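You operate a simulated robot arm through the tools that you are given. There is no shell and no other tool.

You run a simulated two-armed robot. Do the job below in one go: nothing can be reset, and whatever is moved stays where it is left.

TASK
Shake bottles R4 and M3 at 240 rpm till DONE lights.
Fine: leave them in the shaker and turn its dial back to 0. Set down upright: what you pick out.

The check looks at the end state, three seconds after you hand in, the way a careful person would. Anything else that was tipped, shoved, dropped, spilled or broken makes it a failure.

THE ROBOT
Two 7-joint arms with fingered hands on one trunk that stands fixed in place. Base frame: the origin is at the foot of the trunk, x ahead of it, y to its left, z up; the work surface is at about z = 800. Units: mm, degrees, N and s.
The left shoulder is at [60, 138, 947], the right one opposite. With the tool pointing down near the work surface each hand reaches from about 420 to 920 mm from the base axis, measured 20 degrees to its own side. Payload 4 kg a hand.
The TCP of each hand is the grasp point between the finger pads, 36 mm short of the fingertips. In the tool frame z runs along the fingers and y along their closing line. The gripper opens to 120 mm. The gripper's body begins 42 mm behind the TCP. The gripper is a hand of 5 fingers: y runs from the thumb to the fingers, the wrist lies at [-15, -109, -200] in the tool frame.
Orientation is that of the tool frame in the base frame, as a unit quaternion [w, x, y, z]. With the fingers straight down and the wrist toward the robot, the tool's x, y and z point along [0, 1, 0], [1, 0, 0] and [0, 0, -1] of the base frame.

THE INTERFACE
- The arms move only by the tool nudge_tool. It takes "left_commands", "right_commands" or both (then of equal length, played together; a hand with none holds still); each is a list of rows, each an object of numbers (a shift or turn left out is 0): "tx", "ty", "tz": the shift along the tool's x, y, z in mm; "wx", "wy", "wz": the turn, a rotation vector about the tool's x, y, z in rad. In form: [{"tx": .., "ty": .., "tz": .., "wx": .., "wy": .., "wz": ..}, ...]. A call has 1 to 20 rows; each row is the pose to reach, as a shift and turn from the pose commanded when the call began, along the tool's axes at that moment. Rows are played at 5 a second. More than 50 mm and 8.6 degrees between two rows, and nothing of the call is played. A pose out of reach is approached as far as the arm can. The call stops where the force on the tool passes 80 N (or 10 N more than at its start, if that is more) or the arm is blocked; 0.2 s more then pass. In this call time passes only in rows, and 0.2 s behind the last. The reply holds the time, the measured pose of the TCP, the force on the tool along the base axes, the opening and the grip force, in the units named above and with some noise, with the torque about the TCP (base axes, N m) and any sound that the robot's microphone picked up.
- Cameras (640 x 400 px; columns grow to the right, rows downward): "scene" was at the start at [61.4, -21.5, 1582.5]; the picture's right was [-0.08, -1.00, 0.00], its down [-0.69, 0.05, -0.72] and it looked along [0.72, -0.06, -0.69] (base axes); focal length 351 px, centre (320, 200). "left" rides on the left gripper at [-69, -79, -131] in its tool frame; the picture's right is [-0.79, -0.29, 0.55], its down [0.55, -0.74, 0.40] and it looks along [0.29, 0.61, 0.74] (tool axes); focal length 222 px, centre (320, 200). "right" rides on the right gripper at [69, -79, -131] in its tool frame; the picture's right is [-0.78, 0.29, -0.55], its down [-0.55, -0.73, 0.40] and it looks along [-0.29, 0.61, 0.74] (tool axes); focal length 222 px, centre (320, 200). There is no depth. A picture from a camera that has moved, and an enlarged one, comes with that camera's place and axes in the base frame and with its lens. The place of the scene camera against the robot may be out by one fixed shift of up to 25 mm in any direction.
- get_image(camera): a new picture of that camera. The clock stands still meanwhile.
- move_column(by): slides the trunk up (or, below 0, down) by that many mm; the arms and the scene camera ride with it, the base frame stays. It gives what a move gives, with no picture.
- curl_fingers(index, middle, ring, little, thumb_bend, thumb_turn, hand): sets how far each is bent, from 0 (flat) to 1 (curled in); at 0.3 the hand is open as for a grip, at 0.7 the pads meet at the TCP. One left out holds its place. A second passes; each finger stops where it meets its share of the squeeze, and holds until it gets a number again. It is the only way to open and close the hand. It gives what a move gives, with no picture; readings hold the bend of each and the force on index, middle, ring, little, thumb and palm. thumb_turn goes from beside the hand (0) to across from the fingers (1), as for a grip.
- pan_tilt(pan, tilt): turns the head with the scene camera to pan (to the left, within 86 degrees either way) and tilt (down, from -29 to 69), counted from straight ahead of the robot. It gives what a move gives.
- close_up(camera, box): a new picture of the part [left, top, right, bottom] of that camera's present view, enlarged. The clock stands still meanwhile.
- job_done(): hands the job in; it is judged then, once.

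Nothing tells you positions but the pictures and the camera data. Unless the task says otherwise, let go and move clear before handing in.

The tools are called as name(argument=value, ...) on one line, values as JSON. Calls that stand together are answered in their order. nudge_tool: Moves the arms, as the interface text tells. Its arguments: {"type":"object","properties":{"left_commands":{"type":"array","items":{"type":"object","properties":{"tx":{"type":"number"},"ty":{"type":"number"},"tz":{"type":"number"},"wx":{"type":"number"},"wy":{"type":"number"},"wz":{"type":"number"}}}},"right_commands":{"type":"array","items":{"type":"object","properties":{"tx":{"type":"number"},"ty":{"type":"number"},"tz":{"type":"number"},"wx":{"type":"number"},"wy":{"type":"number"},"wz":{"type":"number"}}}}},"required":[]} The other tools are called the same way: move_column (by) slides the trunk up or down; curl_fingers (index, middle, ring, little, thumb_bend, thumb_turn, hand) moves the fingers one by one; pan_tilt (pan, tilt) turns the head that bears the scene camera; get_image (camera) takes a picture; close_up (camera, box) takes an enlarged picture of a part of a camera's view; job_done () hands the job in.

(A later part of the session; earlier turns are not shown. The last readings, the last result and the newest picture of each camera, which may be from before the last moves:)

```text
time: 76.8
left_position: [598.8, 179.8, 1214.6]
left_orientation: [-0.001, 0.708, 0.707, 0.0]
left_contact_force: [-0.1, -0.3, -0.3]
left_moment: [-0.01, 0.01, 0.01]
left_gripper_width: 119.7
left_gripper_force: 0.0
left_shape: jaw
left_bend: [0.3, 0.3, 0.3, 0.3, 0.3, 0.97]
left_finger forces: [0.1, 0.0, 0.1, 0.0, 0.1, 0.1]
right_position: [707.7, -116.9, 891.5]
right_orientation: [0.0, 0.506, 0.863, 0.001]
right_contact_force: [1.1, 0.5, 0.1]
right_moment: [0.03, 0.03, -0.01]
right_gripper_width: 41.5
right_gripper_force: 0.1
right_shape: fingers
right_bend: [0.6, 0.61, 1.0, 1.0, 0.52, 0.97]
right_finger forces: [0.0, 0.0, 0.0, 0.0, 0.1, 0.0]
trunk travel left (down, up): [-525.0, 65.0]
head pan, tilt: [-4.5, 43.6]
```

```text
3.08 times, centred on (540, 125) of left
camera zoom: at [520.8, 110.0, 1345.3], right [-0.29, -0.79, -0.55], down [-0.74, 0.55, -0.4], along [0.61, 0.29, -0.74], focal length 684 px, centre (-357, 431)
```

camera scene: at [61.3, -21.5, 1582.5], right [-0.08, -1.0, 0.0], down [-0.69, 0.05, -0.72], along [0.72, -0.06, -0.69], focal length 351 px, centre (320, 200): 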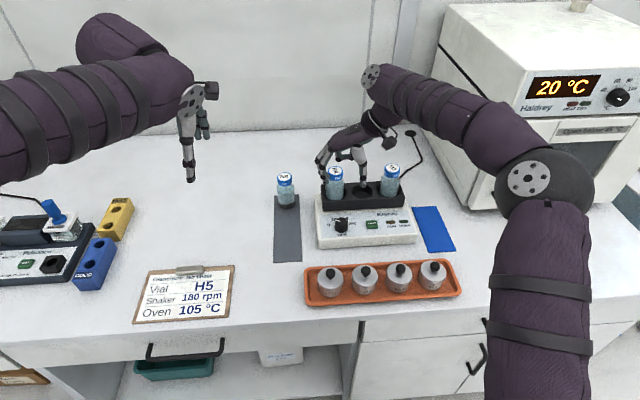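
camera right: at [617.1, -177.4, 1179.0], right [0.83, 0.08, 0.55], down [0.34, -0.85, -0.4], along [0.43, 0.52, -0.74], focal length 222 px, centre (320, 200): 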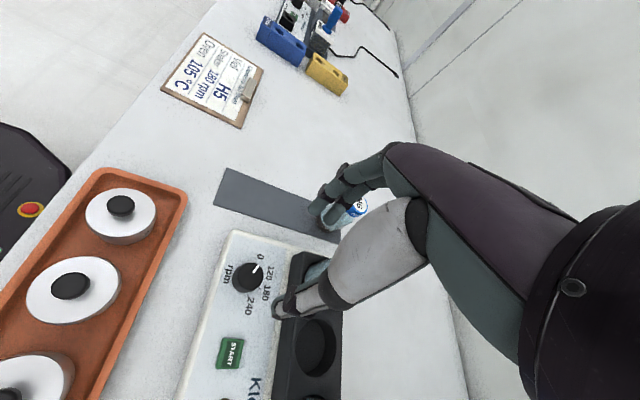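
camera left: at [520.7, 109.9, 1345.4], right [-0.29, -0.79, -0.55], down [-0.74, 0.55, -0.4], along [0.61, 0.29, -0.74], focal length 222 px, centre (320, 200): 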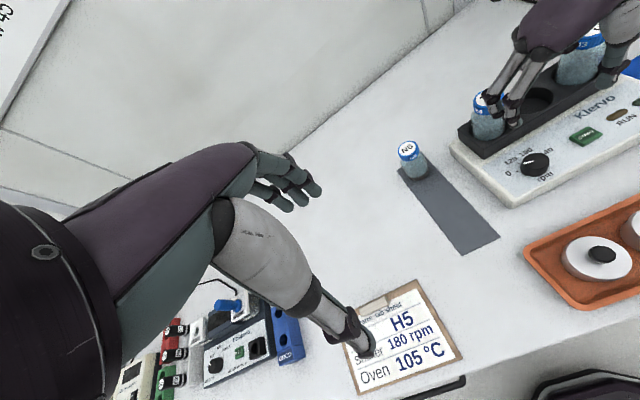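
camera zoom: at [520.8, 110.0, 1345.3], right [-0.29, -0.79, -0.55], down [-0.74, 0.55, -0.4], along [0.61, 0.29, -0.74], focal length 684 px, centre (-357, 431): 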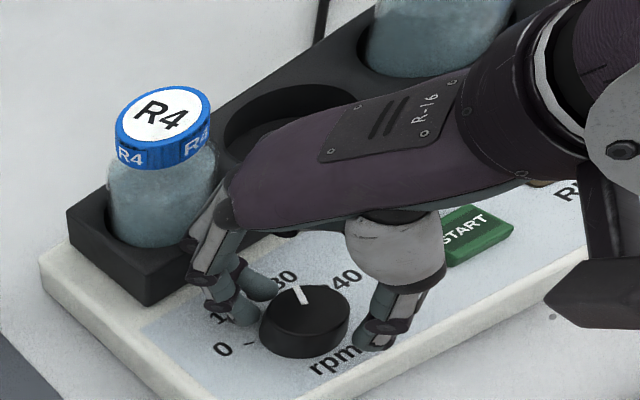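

The pointer is near 180 now. I'll lift, rotate back and regrip for the last stroke.

nudge_tool(right_commands=[{"tz": -8}, {"tz": -18}, {"tz": -28}, {"tx": 0.4, "ty": 0, "tz": -30, "wz": -0.1}, {"tx": 0.85, "ty": -0.1, "tz": -30, "wz": -0.22}, {"tx": 1.35, "ty": -0.2, "tz": -30, "wz": -0.34}, {"tx": 1.8, "ty": -0.4, "tz": -30, "wz": -0.46}, {"tx": 2.25, "ty": -0.6, "tz": -30, "wz": -0.58}, {"tx": 2.7, "ty": -0.85, "tz": -30, "wz": -0.7}, {"tx": 3.11, "ty": -1.15, "tz": -30, "wz": -0.8}, {"tx": 3.11, "ty": -1.15, "tz": -30, "wz": -0.8}])

curl_fingers(hand="right", thumb_bend=0.52, index=0.53, middle=0.53)

close_up(camera="right", box=[220, 200, 340, 320])

close_up(camera="left", box=[490, 110, 610, 190])

close_up(camera="scene", box=[310, 170, 410, 250])

```text
time: 79.2
left_position: [598.3, 178.2, 1214.3]
left_orientation: [0.001, 0.707, 0.707, 0.0]
left_contact_force: [-0.3, 0.7, 0.0]
left_moment: [0.01, 0.01, 0.02]
left_gripper_width: 119.7
left_gripper_force: 0.0
left_shape: jaw
left_bend: [0.3, 0.3, 0.3, 0.3, 0.3, 0.97]
left_finger forces: [0.0, 0.0, 0.0, 0.0, 0.1, 0.0]
right_position: [705.2, -115.6, 923.1]
right_orientation: [0.001, 0.129, 0.992, 0.0]
right_contact_force: [0.5, -0.5, 0.6]
right_moment: [-0.01, -0.06, -0.01]
right_gripper_width: 41.7
right_gripper_force: 0.0
right_shape: fingers
right_bend: [0.6, 0.61, 1.0, 1.0, 0.52, 0.97]
right_finger forces: [0.0, 0.0, 0.1, 0.0, 0.1, 0.0]
trunk travel left (down, up): [-525.0, 65.0]
head pan, tilt: [-4.5, 43.6]
```

```text
time: 80.2
left_position: [598.4, 178.4, 1214.5]
left_orientation: [-0.001, 0.707, 0.707, 0.0]
left_contact_force: [0.3, 0.1, 1.0]
left_moment: [-0.03, -0.02, -0.02]
left_gripper_width: 119.6
left_gripper_force: 0.0
left_shape: jaw
left_bend: [0.3, 0.3, 0.3, 0.3, 0.3, 0.97]
left_finger forces: [0.0, 0.1, 0.1, 0.0, 0.1, 0.0]
right_position: [704.8, -114.6, 922.9]
right_orientation: [0.0, 0.13, 0.991, 0.0]
right_contact_force: [0.0, 0.3, -0.4]
right_moment: [-0.01, 0.02, 0.02]
right_gripper_width: 51.9
right_gripper_force: 0.0
right_shape: fingers
right_bend: [0.53, 0.53, 1.0, 1.0, 0.52, 0.97]
right_finger forces: [0.1, 0.1, 0.2, 0.0, 0.0, 0.0]
trunk travel left (down, up): [-525.0, 65.0]
head pan, tilt: [-4.5, 43.6]
```

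```text
3.33 times, centred on (280, 260) of right
camera zoom: at [618.5, -173.2, 1054.3], right [0.83, 0.08, 0.55], down [0.34, -0.85, -0.4], along [0.44, 0.52, -0.74], focal length 740 px, centre (453, 0)
```

zoom: 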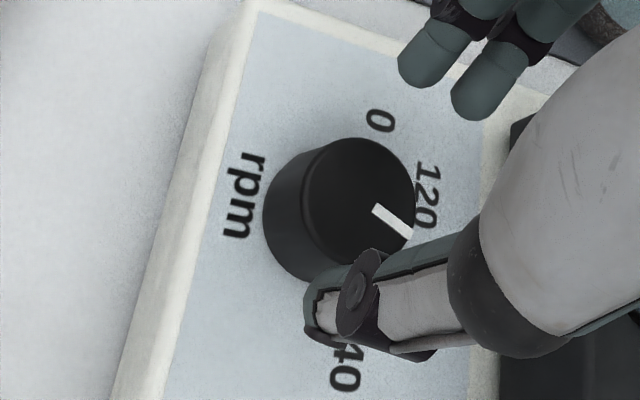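

```text
5.00 times, centred on (550, 150) of left
camera zoom: at [520.9, 109.9, 1345.3], right [-0.29, -0.79, -0.55], down [-0.74, 0.55, -0.4], along [0.61, 0.29, -0.74], focal length 1111 px, centre (-830, 450)
```

zoom: 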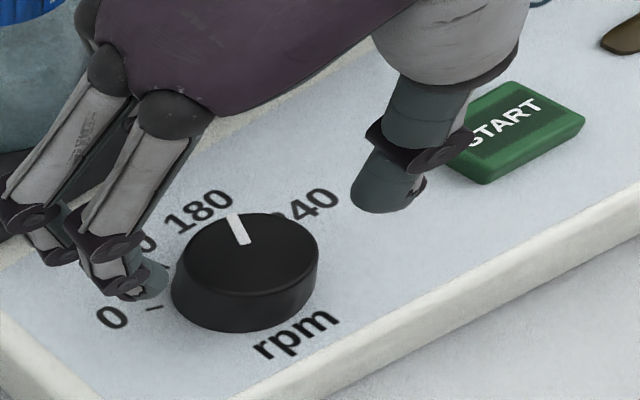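

```text
5.00 times, centred on (360, 210) of scene
camera zoom: at [61.5, -21.5, 1582.5], right [-0.08, -1.0, 0.0], down [-0.69, 0.05, -0.72], along [0.72, -0.06, -0.69], focal length 1754 px, centre (120, 150)
```

zoom: 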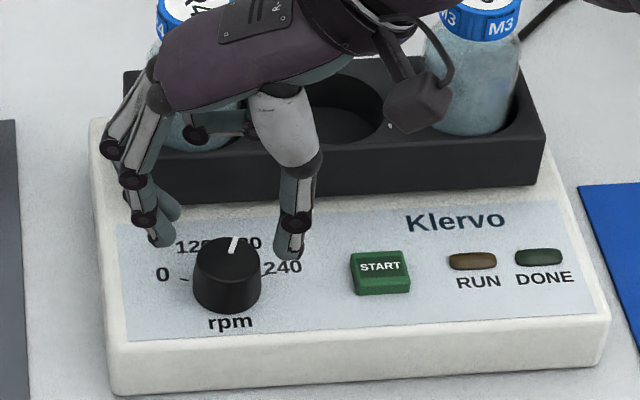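

The pointer reads about 112°, near 180. I need about 48° more, so I'll lower, grip and do the last stroke.

nudge_tool(right_commands=[{"tz": 8}, {"tz": 16}, {"tz": 24}, {"tz": 31}])

curl_fingers(hand="right", thumb_bend=0.63, index=0.63, middle=0.65)

curl_fingers(hand="right", thumb_bend=0.72, index=0.7, middle=0.72)

nudge_tool(right_commands=[{"tx": -0.42, "ty": -0.04, "wz": 0.1}, {"tx": -0.84, "ty": -0.13, "wz": 0.2}, {"tx": -1.25, "ty": -0.25, "wz": 0.3}, {"tx": -1.64, "ty": -0.41, "wz": 0.4}, {"tx": -2.01, "ty": -0.62, "wz": 0.5}, {"tx": -2.37, "ty": -0.86, "wz": 0.6}, {"tx": -2.69, "ty": -1.13, "wz": 0.7}, {"tx": -2.99, "ty": -1.43, "wz": 0.8}, {"tx": -3.13, "ty": -1.58, "wz": 0.85}])

close_up(camera="right", box=[220, 120, 420, 320])

close_up(camera="left", box=[460, 60, 620, 190])

```text
time: 81.2
left_position: [599.5, 179.6, 1214.7]
left_orientation: [0.0, 0.707, 0.707, 0.001]
left_contact_force: [-0.2, -0.3, 0.1]
left_moment: [0.0, -0.01, 0.01]
left_gripper_width: 119.7
left_gripper_force: 0.1
left_shape: jaw
left_bend: [0.3, 0.3, 0.3, 0.3, 0.3, 0.97]
left_finger forces: [0.1, 0.0, 0.1, 0.0, 0.0, 0.0]
right_position: [704.0, -114.9, 890.3]
right_orientation: [0.001, 0.131, 0.991, 0.0]
right_contact_force: [0.2, -1.4, -1.3]
right_moment: [0.0, 0.01, -0.02]
right_gripper_width: 52.1
right_gripper_force: 0.1
right_shape: fingers
right_bend: [0.53, 0.53, 1.0, 1.0, 0.52, 0.97]
right_finger forces: [0.0, 0.1, 0.0, 0.0, 0.0, 0.0]
trunk travel left (down, up): [-525.0, 65.0]
head pan, tilt: [-4.5, 43.6]
```

```text
time: 82.2
left_position: [599.6, 179.4, 1213.8]
left_orientation: [-0.001, 0.707, 0.707, 0.0]
left_contact_force: [0.1, 0.3, -0.1]
left_moment: [0.01, 0.02, -0.02]
left_gripper_width: 119.5
left_gripper_force: 0.1
left_shape: jaw
left_bend: [0.3, 0.3, 0.3, 0.3, 0.3, 0.97]
left_finger forces: [0.0, 0.0, 0.0, 0.1, 0.0, 0.1]
right_position: [705.5, -114.1, 890.7]
right_orientation: [0.001, 0.131, 0.991, 0.0]
right_contact_force: [0.1, -1.8, -0.9]
right_moment: [-0.06, -0.02, 0.0]
right_gripper_width: 32.0
right_gripper_force: 4.1
right_shape: fingers
right_bend: [0.61, 0.64, 1.0, 1.0, 0.59, 0.97]
right_finger forces: [1.8, 1.5, 0.1, 0.1, 4.7, 0.1]
trunk travel left (down, up): [-525.0, 65.0]
head pan, tilt: [-4.5, 43.6]
```

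```text
time: 83.2
left_position: [600.1, 178.3, 1214.5]
left_orientation: [0.0, 0.707, 0.707, 0.0]
left_contact_force: [0.4, 0.6, -0.4]
left_moment: [-0.03, -0.02, -0.01]
left_gripper_width: 119.7
left_gripper_force: 0.0
left_shape: jaw
left_bend: [0.3, 0.3, 0.3, 0.3, 0.3, 0.97]
left_finger forces: [0.0, 0.1, 0.1, 0.0, 0.0, 0.0]
right_position: [705.3, -113.2, 890.5]
right_orientation: [0.0, 0.13, 0.992, 0.0]
right_contact_force: [4.7, 1.4, -3.8]
right_moment: [0.17, -0.22, 0.02]
right_gripper_width: 29.3
right_gripper_force: 15.2
right_shape: fingers
right_bend: [0.63, 0.65, 1.0, 1.0, 0.62, 0.96]
right_finger forces: [8.0, 9.5, 0.0, 0.0, 12.7, 0.0]
trunk travel left (down, up): [-525.0, 65.0]
head pan, tilt: [-4.5, 43.6]
```

```text
time: 85.2
left_position: [599.5, 179.1, 1215.0]
left_orientation: [0.0, 0.706, 0.708, 0.0]
left_contact_force: [-0.6, -0.3, 0.1]
left_moment: [0.0, -0.02, -0.01]
left_gripper_width: 119.7
left_gripper_force: 0.1
left_shape: jaw
left_bend: [0.3, 0.3, 0.3, 0.3, 0.3, 0.97]
left_finger forces: [0.1, 0.1, 0.0, 0.1, 0.0, 0.1]
right_position: [707.3, -116.1, 890.4]
right_orientation: [-0.001, 0.528, 0.849, 0.0]
right_contact_force: [-0.6, -1.1, -3.1]
right_moment: [-0.01, -0.06, 0.21]
right_gripper_width: 29.3
right_gripper_force: 14.3
right_shape: fingers
right_bend: [0.64, 0.65, 1.0, 1.0, 0.63, 0.97]
right_finger forces: [6.9, 7.7, 0.1, 0.0, 14.2, 0.0]
trunk travel left (down, up): [-525.0, 65.0]
head pan, tilt: [-4.5, 43.6]
```

```text
2.00 times, centred on (320, 220) of right
camera zoom: at [606.6, -89.7, 1023.1], right [0.61, -0.57, 0.55], down [-0.42, -0.82, -0.4], along [0.68, 0.01, -0.74], focal length 444 px, centre (320, 160)
```

zoom: 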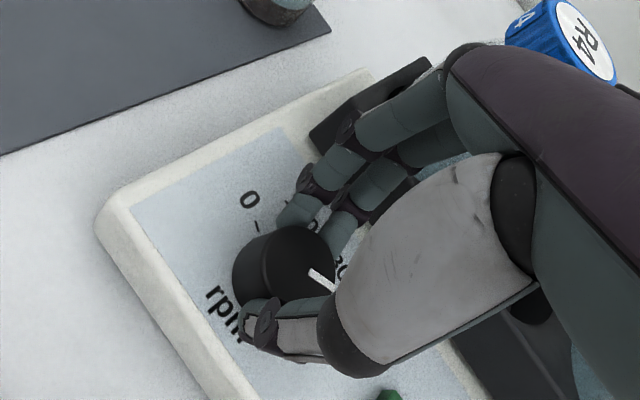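

```text
3.08 times, centred on (540, 125) of left
camera zoom: at [521.1, 109.8, 1345.2], right [-0.29, -0.79, -0.55], down [-0.74, 0.55, -0.4], along [0.61, 0.29, -0.74], focal length 684 px, centre (-357, 431)
```

zoom: 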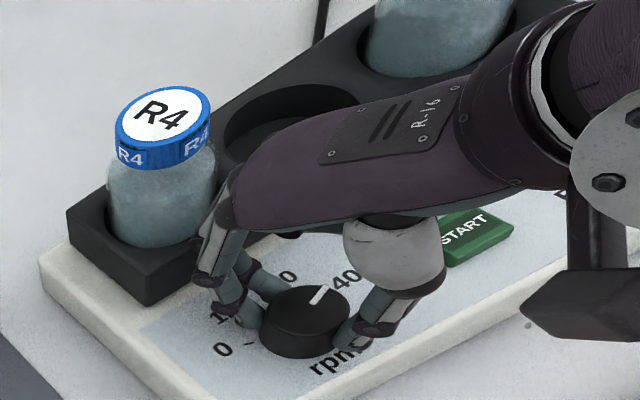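

The torque rose to 0.21 N·m at the end, which may be the knob's end stop. I'll release, lift and read the pointer.

curl_fingers(hand="right", thumb_bend=0.52, index=0.6, middle=0.61)

nudge_tool(right_commands=[{"tz": -8}, {"tz": -18}, {"tz": -28}, {"tx": 0.4, "ty": 0, "tz": -31, "wz": -0.1}, {"tx": 0.85, "ty": -0.1, "tz": -31, "wz": -0.22}, {"tx": 1.35, "ty": -0.2, "tz": -31, "wz": -0.34}, {"tx": 1.8, "ty": -0.4, "tz": -31, "wz": -0.46}, {"tx": 2.25, "ty": -0.6, "tz": -31, "wz": -0.58}, {"tx": 2.7, "ty": -0.85, "tz": -31, "wz": -0.7}, {"tx": 3.11, "ty": -1.15, "tz": -31, "wz": -0.8}, {"tx": 3.25, "ty": -1.3, "tz": -31, "wz": -0.85}, {"tx": 3.25, "ty": -1.3, "tz": -31, "wz": -0.85}])

close_up(camera="right", box=[220, 200, 340, 320])

close_up(camera="left", box=[490, 110, 610, 190])

close_up(camera="scene", box=[310, 170, 410, 250])

```text
time: 86.2
left_position: [600.0, 179.5, 1214.8]
left_orientation: [0.0, 0.707, 0.707, 0.0]
left_contact_force: [-0.5, -0.1, 0.1]
left_moment: [0.03, 0.04, 0.02]
left_gripper_width: 119.7
left_gripper_force: 0.1
left_shape: jaw
left_bend: [0.3, 0.3, 0.3, 0.3, 0.3, 0.97]
left_finger forces: [0.0, 0.0, 0.0, 0.1, 0.0, 0.0]
right_position: [708.4, -117.1, 891.2]
right_orientation: [0.0, 0.528, 0.85, 0.0]
right_contact_force: [-0.5, -0.2, 0.2]
right_moment: [-0.02, 0.02, 0.02]
right_gripper_width: 41.4
right_gripper_force: 0.0
right_shape: fingers
right_bend: [0.6, 0.61, 1.0, 1.0, 0.52, 0.97]
right_finger forces: [0.0, 0.1, 0.0, 0.0, 0.0, 0.0]
trunk travel left (down, up): [-525.0, 65.0]
head pan, tilt: [-4.5, 43.6]
```

```text
time: 88.8
left_position: [599.0, 178.4, 1214.6]
left_orientation: [0.0, 0.707, 0.707, 0.0]
left_contact_force: [0.5, -0.3, -0.7]
left_moment: [0.02, 0.02, 0.01]
left_gripper_width: 119.8
left_gripper_force: 0.0
left_shape: jaw
left_bend: [0.3, 0.3, 0.3, 0.3, 0.3, 0.97]
left_finger forces: [0.1, 0.0, 0.0, 0.1, 0.0, 0.0]
right_position: [704.8, -114.0, 921.9]
right_orientation: [0.0, 0.13, 0.992, 0.0]
right_contact_force: [-1.0, 0.2, -0.5]
right_moment: [0.01, -0.01, 0.03]
right_gripper_width: 41.4
right_gripper_force: 0.0
right_shape: fingers
right_bend: [0.6, 0.61, 1.0, 1.0, 0.52, 0.97]
right_finger forces: [0.0, 0.1, 0.0, 0.0, 0.1, 0.0]
trunk travel left (down, up): [-525.0, 65.0]
head pan, tilt: [-4.5, 43.6]
```

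```text
3.33 times, centred on (280, 260) of right
camera zoom: at [618.5, -173.5, 1054.3], right [0.83, 0.08, 0.55], down [0.34, -0.85, -0.4], along [0.44, 0.52, -0.74], focal length 740 px, centre (453, 0)
```

zoom: 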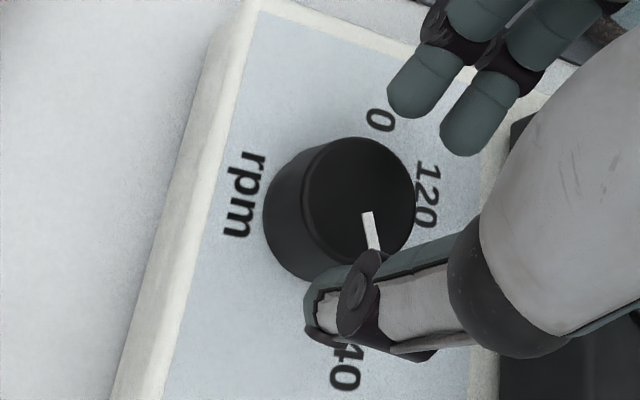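

```text
5.00 times, centred on (550, 150) of left
camera zoom: at [520.8, 109.9, 1345.3], right [-0.29, -0.79, -0.55], down [-0.74, 0.55, -0.4], along [0.61, 0.29, -0.74], focal length 1111 px, centre (-830, 450)
```

zoom: 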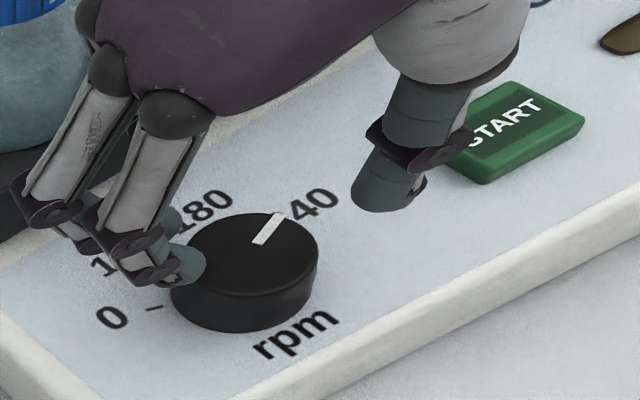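

```text
5.00 times, centred on (360, 210) of scene
camera zoom: at [61.5, -21.5, 1582.5], right [-0.08, -1.0, 0.0], down [-0.69, 0.05, -0.72], along [0.72, -0.06, -0.69], focal length 1754 px, centre (120, 150)
```

zoom: 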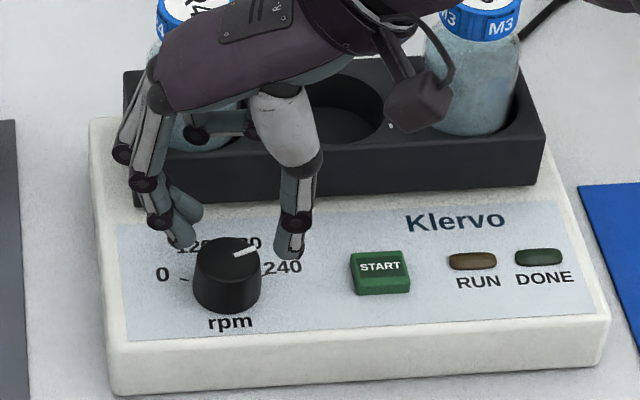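

The pointer reads about 158.6°, essentially at the 240 tick. I'll raise the hand for an unobstructed look.

nudge_tool(right_commands=[{"tz": -20}, {"tz": -45}, {"tz": -70}, {"tz": -95}, {"tx": 0, "ty": -20, "tz": -110}])

get_image(camera="right")

close_up(camera="left", box=[490, 110, 610, 190])

close_up(camera="scene", box=[320, 205, 384, 245])

```text
time: 90.0
left_position: [600.0, 178.8, 1214.2]
left_orientation: [0.0, 0.707, 0.707, -0.001]
left_contact_force: [-1.1, 0.1, 0.6]
left_moment: [-0.01, 0.02, 0.0]
left_gripper_width: 119.5
left_gripper_force: 0.0
left_shape: jaw
left_bend: [0.3, 0.3, 0.3, 0.3, 0.3, 0.97]
left_finger forces: [0.1, 0.1, 0.1, 0.1, 0.1, 0.1]
right_position: [699.5, -134.0, 1032.6]
right_orientation: [0.0, 0.13, 0.992, -0.001]
right_contact_force: [-0.5, -0.1, -0.5]
right_moment: [0.0, 0.01, 0.0]
right_gripper_width: 41.8
right_gripper_force: 0.0
right_shape: fingers
right_bend: [0.6, 0.61, 1.0, 1.0, 0.52, 0.97]
right_finger forces: [0.0, 0.1, 0.0, 0.0, 0.0, 0.1]
trunk travel left (down, up): [-525.0, 65.0]
head pan, tilt: [-4.5, 43.6]
```

```text
taken
camera right: at [612.7, -192.8, 1164.6], right [0.83, 0.08, 0.55], down [0.34, -0.85, -0.4], along [0.44, 0.52, -0.74], focal length 222 px, centre (320, 200)
```

right: 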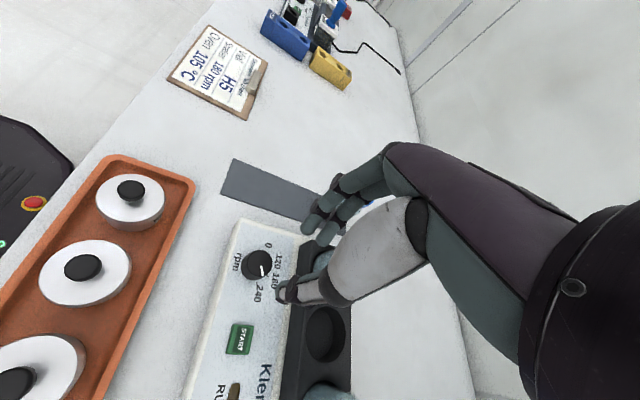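

```text
5.00 times, centred on (550, 150) of left
camera zoom: at [520.4, 109.4, 1345.5], right [-0.29, -0.78, -0.55], down [-0.74, 0.55, -0.4], along [0.61, 0.29, -0.74], focal length 1111 px, centre (-830, 450)
```

zoom: 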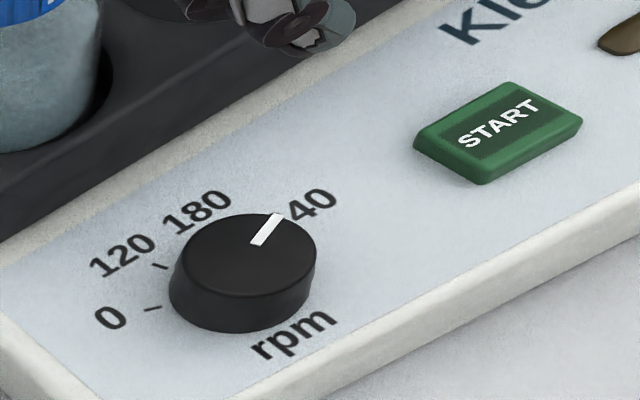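

```text
10.00 times, centred on (352, 225) of scene
camera zoom: at [61.1, -22.1, 1582.5], right [-0.08, -1.0, 0.0], down [-0.69, 0.05, -0.72], along [0.72, -0.06, -0.69], focal length 3508 px, centre (0, -50)
```

zoom: 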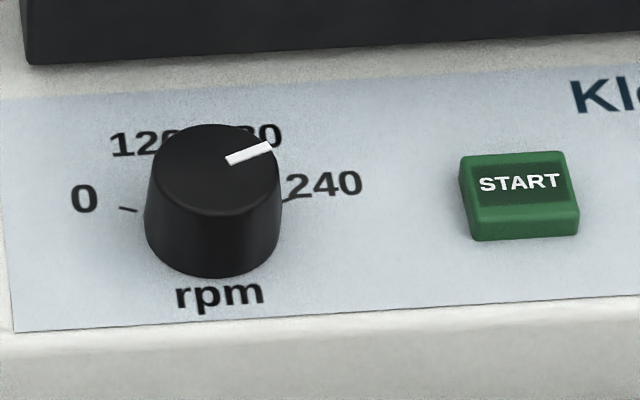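

close_up(camera="right", box=[220, 230, 300, 310])

```text
5.00 times, centred on (260, 270) of right
camera zoom: at [612.7, -192.8, 1164.6], right [0.83, 0.08, 0.55], down [0.34, -0.85, -0.4], along [0.44, 0.52, -0.74], focal length 1111 px, centre (620, -150)
```

zoom: 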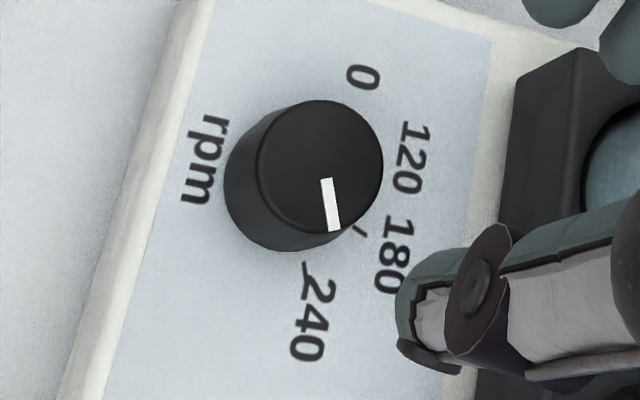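

The pointer lines up with the 240 tick. Next is START, near (705.5,-204.5,851). I'll pinch thumb and index together as a pressing tip and hover above the button.

curl_fingers(hand="right", thumb_bend=0.7, index=0.7, middle=0.72)

nudge_tool(right_commands=[{"tx": -6, "ty": -16}, {"tx": -12, "ty": -33, "tz": 15}, {"tx": -18, "ty": -50, "tz": 35}, {"tx": -24.1, "ty": -66.5, "tz": 60}, {"tx": -24.1, "ty": -66.5, "tz": 85}, {"tx": -24.1, "ty": -66.5, "tz": 100}])

get_image(camera="right")

close_up(camera="left", box=[500, 60, 640, 180])

close_up(camera="scene", box=[320, 170, 420, 250])

```text
time: 91.0
left_position: [599.1, 179.4, 1214.6]
left_orientation: [0.0, 0.707, 0.707, 0.0]
left_contact_force: [-0.1, -0.4, 0.0]
left_moment: [-0.01, 0.03, 0.0]
left_gripper_width: 119.6
left_gripper_force: 0.1
left_shape: jaw
left_bend: [0.3, 0.3, 0.3, 0.3, 0.3, 0.97]
left_finger forces: [0.0, 0.1, 0.0, 0.1, 0.1, 0.0]
right_position: [699.0, -134.0, 1032.5]
right_orientation: [-0.001, 0.13, 0.991, 0.0]
right_contact_force: [0.4, -0.3, -0.2]
right_moment: [0.0, 0.01, 0.0]
right_gripper_width: 1.5
right_gripper_force: 0.0
right_shape: fingers
right_bend: [0.7, 0.72, 1.0, 1.0, 0.7, 0.97]
right_finger forces: [0.1, 0.0, 0.0, 0.1, 0.1, 0.0]
trunk travel left (down, up): [-525.0, 65.0]
head pan, tilt: [-4.5, 43.6]
```

```text
time: 92.4
left_position: [599.3, 178.6, 1214.5]
left_orientation: [0.0, 0.707, 0.707, -0.001]
left_contact_force: [-0.4, -0.7, 0.1]
left_moment: [-0.01, 0.0, -0.01]
left_gripper_width: 119.8
left_gripper_force: 0.1
left_shape: jaw
left_bend: [0.3, 0.3, 0.3, 0.3, 0.3, 0.97]
left_finger forces: [0.1, 0.0, 0.1, 0.0, 0.0, 0.1]
right_position: [706.3, -205.2, 932.2]
right_orientation: [0.001, 0.131, 0.991, 0.001]
right_contact_force: [-0.3, -0.2, 0.6]
right_moment: [-0.02, 0.0, 0.01]
right_gripper_width: 1.7
right_gripper_force: 0.0
right_shape: fingers
right_bend: [0.7, 0.72, 1.0, 1.0, 0.7, 0.97]
right_finger forces: [0.0, 0.0, 0.0, 0.0, 0.0, 0.0]
trunk travel left (down, up): [-525.0, 65.0]
head pan, tilt: [-4.5, 43.6]
```

```text
taken
camera right: at [619.6, -263.7, 1064.5], right [0.83, 0.08, 0.55], down [0.34, -0.85, -0.4], along [0.44, 0.52, -0.74], focal length 222 px, centre (320, 200)
```

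right: 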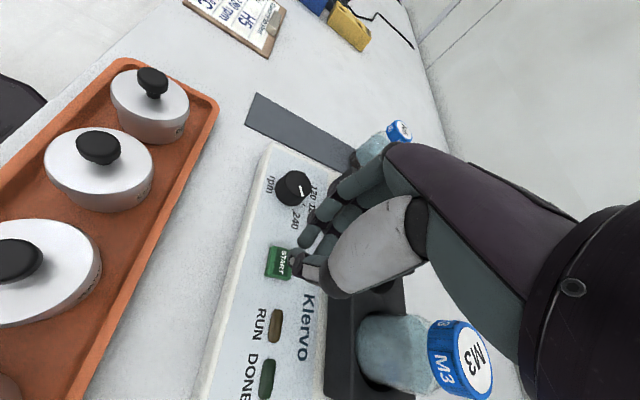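

```text
3.33 times, centred on (570, 120) of left
camera zoom: at [521.0, 109.7, 1345.3], right [-0.29, -0.79, -0.55], down [-0.74, 0.55, -0.4], along [0.61, 0.29, -0.74], focal length 740 px, centre (-513, 467)
```

zoom: 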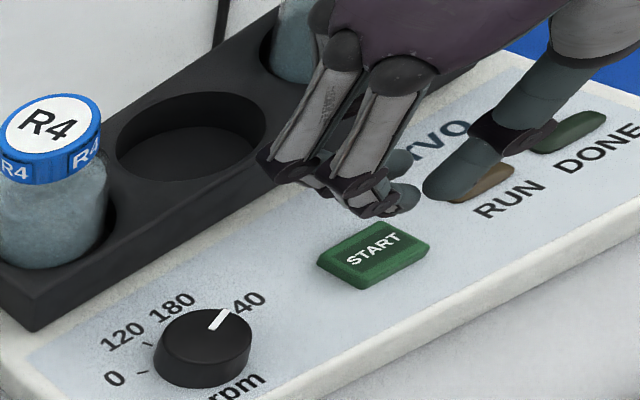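

```text
5.00 times, centred on (370, 210) of scene
camera zoom: at [61.6, -21.7, 1582.5], right [-0.08, -1.0, 0.0], down [-0.69, 0.05, -0.72], along [0.72, -0.06, -0.69], focal length 1754 px, centre (70, 150)
```

zoom: 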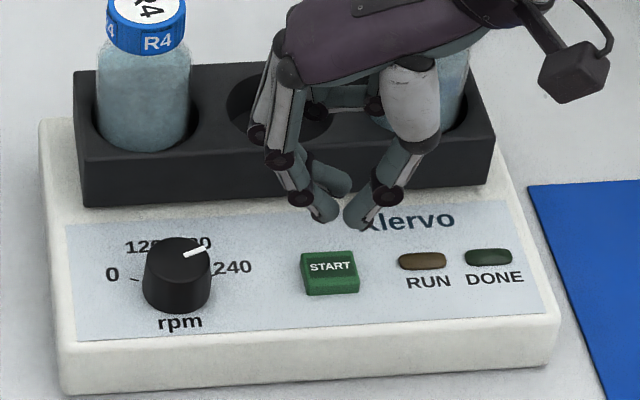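

The pinched tips are about (702,-205) and the button is near (705.5,-204.5). I'll shift slightly and descend to just above it.

nudge_tool(right_commands=[{"tx": -1.5, "ty": 0.8, "tz": 10}, {"tx": -2.7, "ty": 1.5, "tz": 22}, {"tx": -2.7, "ty": 1.5, "tz": 32}, {"tx": -2.7, "ty": 1.5, "tz": 38}])

close_up(camera="left", box=[540, 80, 640, 160])

close_up(camera="scene", box=[350, 195, 410, 240])

close_up(camera="right", box=[240, 200, 340, 300])

```text
time: 93.4
left_position: [598.2, 177.5, 1214.9]
left_orientation: [0.0, 0.708, 0.707, -0.001]
left_contact_force: [0.2, -0.3, -0.4]
left_moment: [0.02, 0.0, 0.0]
left_gripper_width: 119.8
left_gripper_force: 0.1
left_shape: jaw
left_bend: [0.3, 0.3, 0.3, 0.3, 0.3, 0.97]
left_finger forces: [0.0, 0.1, 0.1, 0.1, 0.1, 0.0]
right_position: [708.8, -204.6, 893.3]
right_orientation: [-0.001, 0.131, 0.991, 0.0]
right_contact_force: [-0.5, -0.1, 0.1]
right_moment: [0.0, 0.0, 0.01]
right_gripper_width: 1.8
right_gripper_force: 0.0
right_shape: fingers
right_bend: [0.7, 0.72, 1.0, 1.0, 0.7, 0.97]
right_finger forces: [0.1, 0.1, 0.0, 0.1, 0.1, 0.0]
trunk travel left (down, up): [-525.0, 65.0]
head pan, tilt: [-4.5, 43.6]
```

```text
5.00 times, centred on (590, 120) of left
camera zoom: at [520.9, 109.9, 1345.3], right [-0.29, -0.79, -0.55], down [-0.74, 0.55, -0.4], along [0.61, 0.29, -0.74], focal length 1111 px, centre (-1030, 600)
```

zoom: 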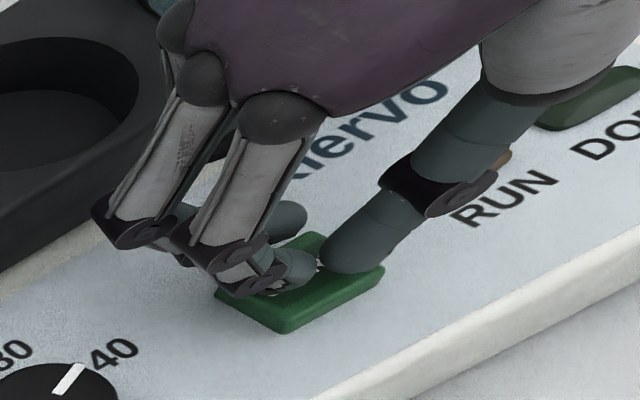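

```text
8.89 times, centred on (380, 218) of scene
camera zoom: at [61.5, -21.6, 1582.5], right [-0.08, -1.0, 0.0], down [-0.69, 0.05, -0.72], along [0.72, -0.06, -0.69], focal length 3118 px, centre (-213, 44)
```

zoom: 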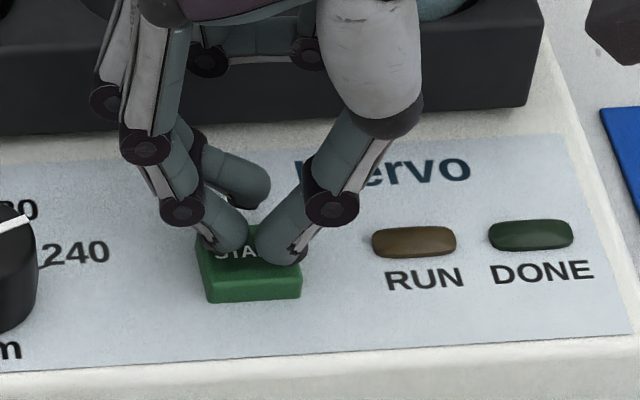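

```text
4.00 times, centred on (290, 250) of right
camera zoom: at [622.4, -262.9, 1026.2], right [0.83, 0.08, 0.55], down [0.34, -0.85, -0.4], along [0.44, 0.52, -0.74], focal length 888 px, centre (440, 0)
```

zoom: 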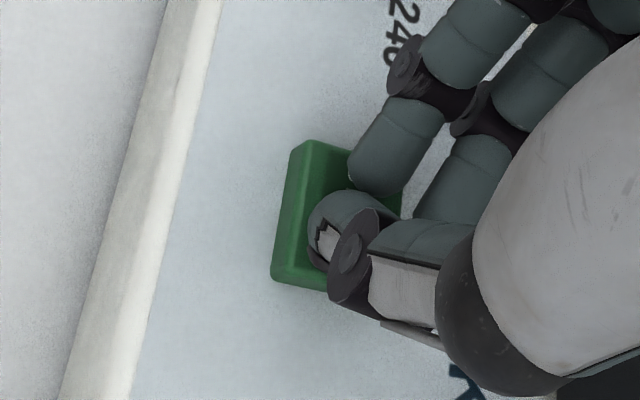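

The tips are over the button. I'll centre by 2.5 mm toward the front and press down in small steps.

nudge_tool(right_commands=[{"tx": 2.4, "ty": -0.6}, {"tx": 2.4, "ty": -0.6, "tz": 2}, {"tx": 2.4, "ty": -0.6, "tz": 4}, {"tx": 2.4, "ty": -0.6, "tz": 5.5}])

close_up(camera="scene", box=[350, 195, 410, 240])

```text
time: 94.4
left_position: [599.0, 178.6, 1214.6]
left_orientation: [0.0, 0.707, 0.707, -0.001]
left_contact_force: [0.1, 0.4, -0.3]
left_moment: [-0.01, -0.01, -0.03]
left_gripper_width: 119.8
left_gripper_force: 0.0
left_shape: jaw
left_bend: [0.3, 0.3, 0.3, 0.3, 0.3, 0.97]
left_finger forces: [0.1, 0.0, 0.1, 0.0, 0.0, 0.0]
right_position: [705.6, -204.1, 888.0]
right_orientation: [0.001, 0.13, 0.992, 0.0]
right_contact_force: [0.7, -0.4, 1.3]
right_moment: [-0.01, 0.04, 0.01]
right_gripper_width: 1.4
right_gripper_force: 0.2
right_shape: fingers
right_bend: [0.7, 0.72, 1.0, 1.0, 0.7, 0.97]
right_finger forces: [0.0, 0.1, 0.0, 0.0, 1.6, 0.0]
trunk travel left (down, up): [-525.0, 65.0]
head pan, tilt: [-4.5, 43.6]
heard: click
```

```text
8.89 times, centred on (380, 218) of scene
camera zoom: at [61.4, -21.5, 1582.5], right [-0.08, -1.0, 0.0], down [-0.69, 0.05, -0.72], along [0.72, -0.06, -0.69], focal length 3118 px, centre (-213, 44)
```

zoom: 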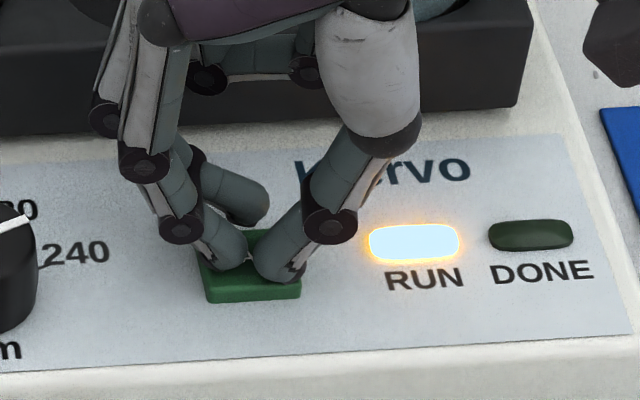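

A click sounded and RUN is lit, with the block shaking. I'll lift the hand straight up and away, and wait for DONE.

nudge_tool(right_commands=[{"tz": -10}, {"tz": -30}, {"tz": -55}, {"tz": -85}, {"tz": -115}, {"tz": -145}])

get_image(camera="scene")

close_up(camera="scene", box=[310, 160, 430, 250])

```text
time: 95.8
left_position: [598.9, 178.6, 1214.9]
left_orientation: [0.001, 0.707, 0.707, 0.0]
left_contact_force: [-0.2, 0.6, 0.0]
left_moment: [0.0, -0.01, 0.01]
left_gripper_width: 119.7
left_gripper_force: 0.1
left_shape: jaw
left_bend: [0.3, 0.3, 0.3, 0.3, 0.3, 0.97]
left_finger forces: [0.0, 0.0, 0.0, 0.0, 0.0, 0.1]
right_position: [704.7, -204.1, 1034.0]
right_orientation: [0.0, 0.131, 0.991, 0.0]
right_contact_force: [-0.2, 0.7, 0.9]
right_moment: [-0.01, -0.01, 0.01]
right_gripper_width: 1.5
right_gripper_force: 0.0
right_shape: fingers
right_bend: [0.7, 0.72, 1.0, 1.0, 0.7, 0.97]
right_finger forces: [0.0, 0.0, 0.1, 0.1, 0.0, 0.0]
trunk travel left (down, up): [-525.0, 65.0]
head pan, tilt: [-4.5, 43.6]
```

```text
taken
camera scene: at [61.1, -21.3, 1582.5], right [-0.08, -1.0, 0.0], down [-0.69, 0.05, -0.72], along [0.72, -0.06, -0.69], focal length 351 px, centre (320, 200)
```

scene: 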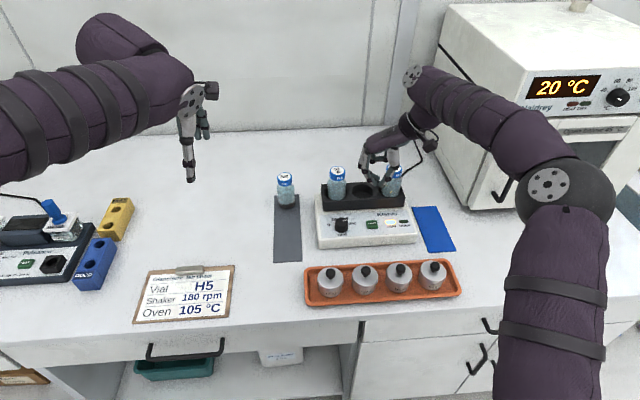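

```text
4.44 times, centred on (370, 205) of scene
camera zoom: at [61.1, -21.3, 1582.5], right [-0.08, -1.0, 0.0], down [-0.69, 0.05, -0.72], along [0.72, -0.06, -0.69], focal length 1559 px, centre (98, 178)
```

zoom: 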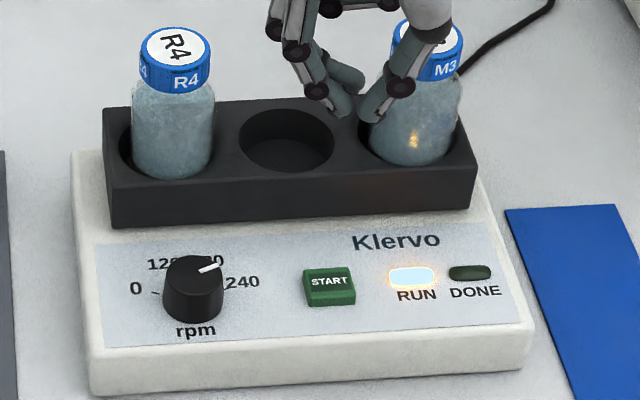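

Shaking at the 240 setting. While it runs I'll move the hand high above the knob, turned ready for the counterclockwise strokes.

nudge_tool(right_commands=[{"tx": 1.8, "ty": 7.8, "wz": 0.078}, {"tx": 3.6, "ty": 15.5, "wz": 0.155}, {"tx": 5.4, "ty": 23.3, "wz": 0.233}, {"tx": 7.2, "ty": 31, "wz": 0.311}, {"tx": 9, "ty": 38.8, "wz": 0.389}, {"tx": 10.8, "ty": 46.5, "wz": 0.466}, {"tx": 12.6, "ty": 54.3, "wz": 0.544}, {"tx": 14.4, "ty": 62, "wz": 0.622}, {"tx": 16.2, "ty": 69.8, "wz": 0.7}, {"tx": 18, "ty": 77.5, "wz": 0.777}, {"tx": 19.8, "ty": 85.3, "wz": 0.855}, {"tx": 19.8, "ty": 85.3, "wz": 0.855}, {"tx": 19.8, "ty": 85.3, "wz": 0.855}, {"tx": 19.8, "ty": 85.3, "wz": 0.855}, {"tx": 19.8, "ty": 85.3, "wz": 0.855}, {"tx": 19.8, "ty": 85.3, "wz": 0.855}, {"tx": 19.8, "ty": 85.3, "wz": 0.855}, {"tx": 19.8, "ty": 85.3, "wz": 0.855}, {"tx": 19.8, "ty": 85.3, "wz": 0.855}, {"tx": 19.8, "ty": 85.3, "wz": 0.855}])

close_up(camera="scene", box=[310, 160, 430, 250])

close_up(camera="left", box=[440, 0, 640, 180])

```text
time: 100.0
left_position: [598.2, 179.6, 1214.5]
left_orientation: [-0.001, 0.707, 0.708, -0.001]
left_contact_force: [0.2, -0.5, -0.8]
left_moment: [-0.01, 0.05, -0.02]
left_gripper_width: 119.7
left_gripper_force: 0.1
left_shape: jaw
left_bend: [0.3, 0.3, 0.3, 0.3, 0.3, 0.97]
left_finger forces: [0.0, 0.0, 0.0, 0.1, 0.0, 0.0]
right_position: [710.1, -115.2, 1032.6]
right_orientation: [-0.001, 0.53, 0.848, 0.0]
right_contact_force: [-0.5, -0.5, 0.3]
right_moment: [0.0, 0.01, -0.02]
right_gripper_width: 1.3
right_gripper_force: 0.0
right_shape: fingers
right_bend: [0.7, 0.72, 1.0, 1.0, 0.7, 0.97]
right_finger forces: [0.1, 0.0, 0.1, 0.0, 0.0, 0.1]
trunk travel left (down, up): [-525.0, 65.0]
head pan, tilt: [-4.5, 43.6]
```

```text
4.44 times, centred on (370, 205) of scene
camera zoom: at [61.5, -21.5, 1582.5], right [-0.08, -1.0, 0.0], down [-0.69, 0.05, -0.72], along [0.72, -0.06, -0.69], focal length 1559 px, centre (98, 178)
```

zoom: 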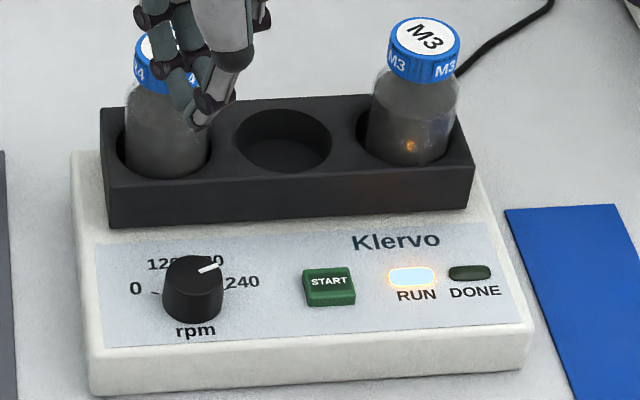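

```text
2.22 times, centred on (540, 90) of left
camera zoom: at [520.8, 109.9, 1345.3], right [-0.29, -0.79, -0.55], down [-0.74, 0.55, -0.4], along [0.61, 0.29, -0.74], focal length 494 px, centre (-169, 444)
```

zoom: 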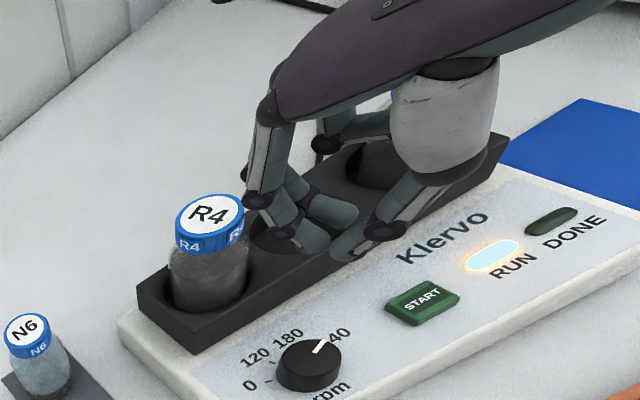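

RUN is still lit and the contents are mixing. I'll keep waiting for DONE with the hand held still.

nudge_tool(right_commands=[{"tz": 0}, {"tz": 0}, {"tz": 0}, {"tz": 0}, {"tz": 0}, {"tz": 0}, {"tz": 0}, {"tz": 0}, {"tz": 0}, {"tz": 0}, {"tz": 0}, {"tz": 0}, {"tz": 0}, {"tz": 0}, {"tz": 0}, {"tz": 0}, {"tz": 0}, {"tz": 0}, {"tz": 0}, {"tz": 0}])

close_up(camera="scene", box=[310, 160, 430, 250])

```text
time: 104.2
left_position: [599.8, 178.7, 1214.2]
left_orientation: [0.0, 0.707, 0.707, 0.001]
left_contact_force: [-0.3, 0.4, -0.3]
left_moment: [0.03, -0.01, -0.01]
left_gripper_width: 119.8
left_gripper_force: 0.2
left_shape: jaw
left_bend: [0.3, 0.3, 0.3, 0.3, 0.3, 0.97]
left_finger forces: [0.1, 0.0, 0.1, 0.0, 0.1, 0.0]
right_position: [710.0, -115.5, 1033.9]
right_orientation: [0.0, 0.53, 0.848, 0.0]
right_contact_force: [-0.1, 0.0, 0.1]
right_moment: [0.0, 0.0, -0.01]
right_gripper_width: 1.5
right_gripper_force: 0.1
right_shape: fingers
right_bend: [0.7, 0.72, 1.0, 1.0, 0.7, 0.97]
right_finger forces: [0.1, 0.0, 0.0, 0.1, 0.0, 0.1]
trunk travel left (down, up): [-525.0, 65.0]
head pan, tilt: [-4.5, 43.6]
```

```text
4.44 times, centred on (370, 205) of scene
camera zoom: at [61.5, -21.5, 1582.5], right [-0.08, -1.0, 0.0], down [-0.69, 0.05, -0.72], along [0.72, -0.06, -0.69], focal length 1559 px, centre (98, 178)
```

zoom: 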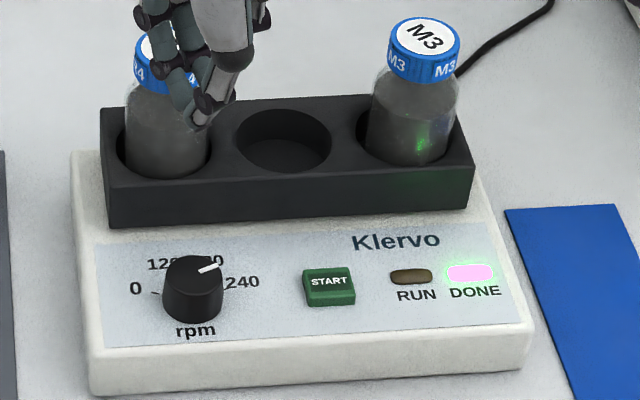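

DONE is lit. I'll now turn the dial back to 0, opening the pinch slightly and lowering over the knob at about 26°.

curl_fingers(hand="right", thumb_bend=0.52, index=0.58, middle=0.59)

nudge_tool(right_commands=[{"ty": -1.5, "tz": 15}, {"ty": -2.8, "tz": 35}, {"ty": -2.8, "tz": 55}, {"ty": -2.8, "tz": 75}, {"ty": -2.8, "tz": 95}, {"ty": -2.8, "tz": 110}, {"ty": -2.8, "tz": 112}])

close_up(camera="right", box=[220, 120, 420, 320])

close_up(camera="left", box=[460, 60, 620, 190])

close_up(camera="scene", box=[310, 170, 410, 250])

```text
time: 105.2
left_position: [599.5, 178.8, 1213.6]
left_orientation: [0.001, 0.707, 0.707, 0.001]
left_contact_force: [-0.9, -0.1, -0.5]
left_moment: [-0.03, 0.0, 0.01]
left_gripper_width: 119.8
left_gripper_force: 0.1
left_shape: jaw
left_bend: [0.3, 0.3, 0.3, 0.3, 0.3, 0.97]
left_finger forces: [0.1, 0.0, 0.1, 0.1, 0.1, 0.0]
right_position: [710.3, -116.6, 1033.7]
right_orientation: [0.001, 0.53, 0.848, 0.0]
right_contact_force: [0.7, -0.2, -0.8]
right_moment: [0.0, 0.01, -0.03]
right_gripper_width: 45.7
right_gripper_force: 0.0
right_shape: fingers
right_bend: [0.57, 0.59, 1.0, 1.0, 0.52, 0.97]
right_finger forces: [0.0, 0.1, 0.0, 0.0, 0.1, 0.0]
trunk travel left (down, up): [-525.0, 65.0]
head pan, tilt: [-4.5, 43.6]
```

```text
time: 106.8
left_position: [598.0, 177.5, 1213.8]
left_orientation: [0.0, 0.707, 0.707, 0.001]
left_contact_force: [-0.3, -0.3, 0.1]
left_moment: [0.0, -0.01, -0.02]
left_gripper_width: 120.0
left_gripper_force: 0.1
left_shape: jaw
left_bend: [0.3, 0.3, 0.3, 0.3, 0.3, 0.97]
left_finger forces: [0.1, 0.0, 0.0, 0.0, 0.1, 0.1]
right_position: [705.7, -117.7, 920.5]
right_orientation: [0.0, 0.53, 0.848, -0.001]
right_contact_force: [0.7, 0.0, -0.5]
right_moment: [-0.01, 0.01, 0.06]
right_gripper_width: 45.9
right_gripper_force: 0.0
right_shape: fingers
right_bend: [0.57, 0.59, 1.0, 1.0, 0.52, 0.97]
right_finger forces: [0.0, 0.0, 0.0, 0.1, 0.0, 0.0]
trunk travel left (down, up): [-525.0, 65.0]
head pan, tilt: [-4.5, 43.6]
```

```text
2.00 times, centred on (320, 220) of right
camera zoom: at [606.2, -89.7, 1053.7], right [0.61, -0.58, 0.55], down [-0.42, -0.82, -0.4], along [0.68, 0.01, -0.74], focal length 444 px, centre (320, 160)
```

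zoom: 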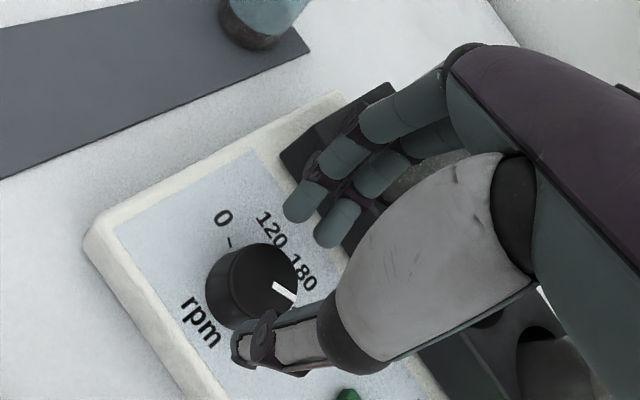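

```text
3.08 times, centred on (540, 125) of left
camera zoom: at [520.8, 109.9, 1345.3], right [-0.29, -0.79, -0.55], down [-0.74, 0.55, -0.4], along [0.61, 0.29, -0.74], focal length 684 px, centre (-357, 431)
```

zoom: 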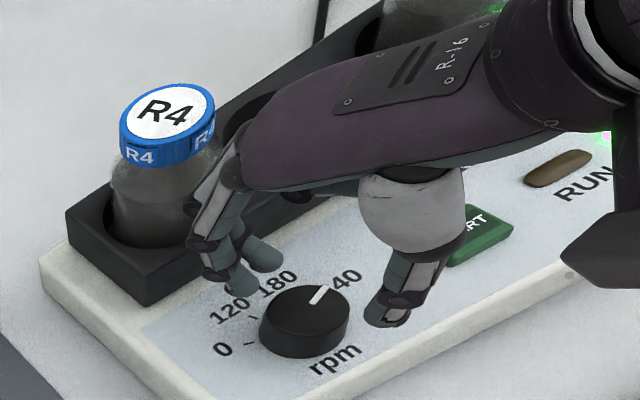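

```text
5.00 times, centred on (360, 210) of scene
camera zoom: at [61.4, -21.5, 1582.5], right [-0.08, -1.0, 0.0], down [-0.69, 0.05, -0.72], along [0.72, -0.06, -0.69], focal length 1754 px, centre (120, 150)
```

zoom: 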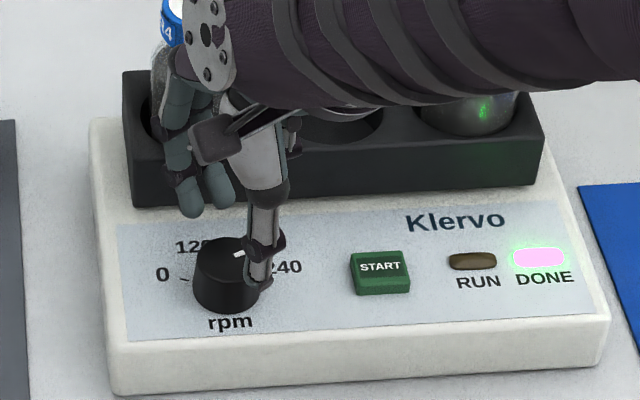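

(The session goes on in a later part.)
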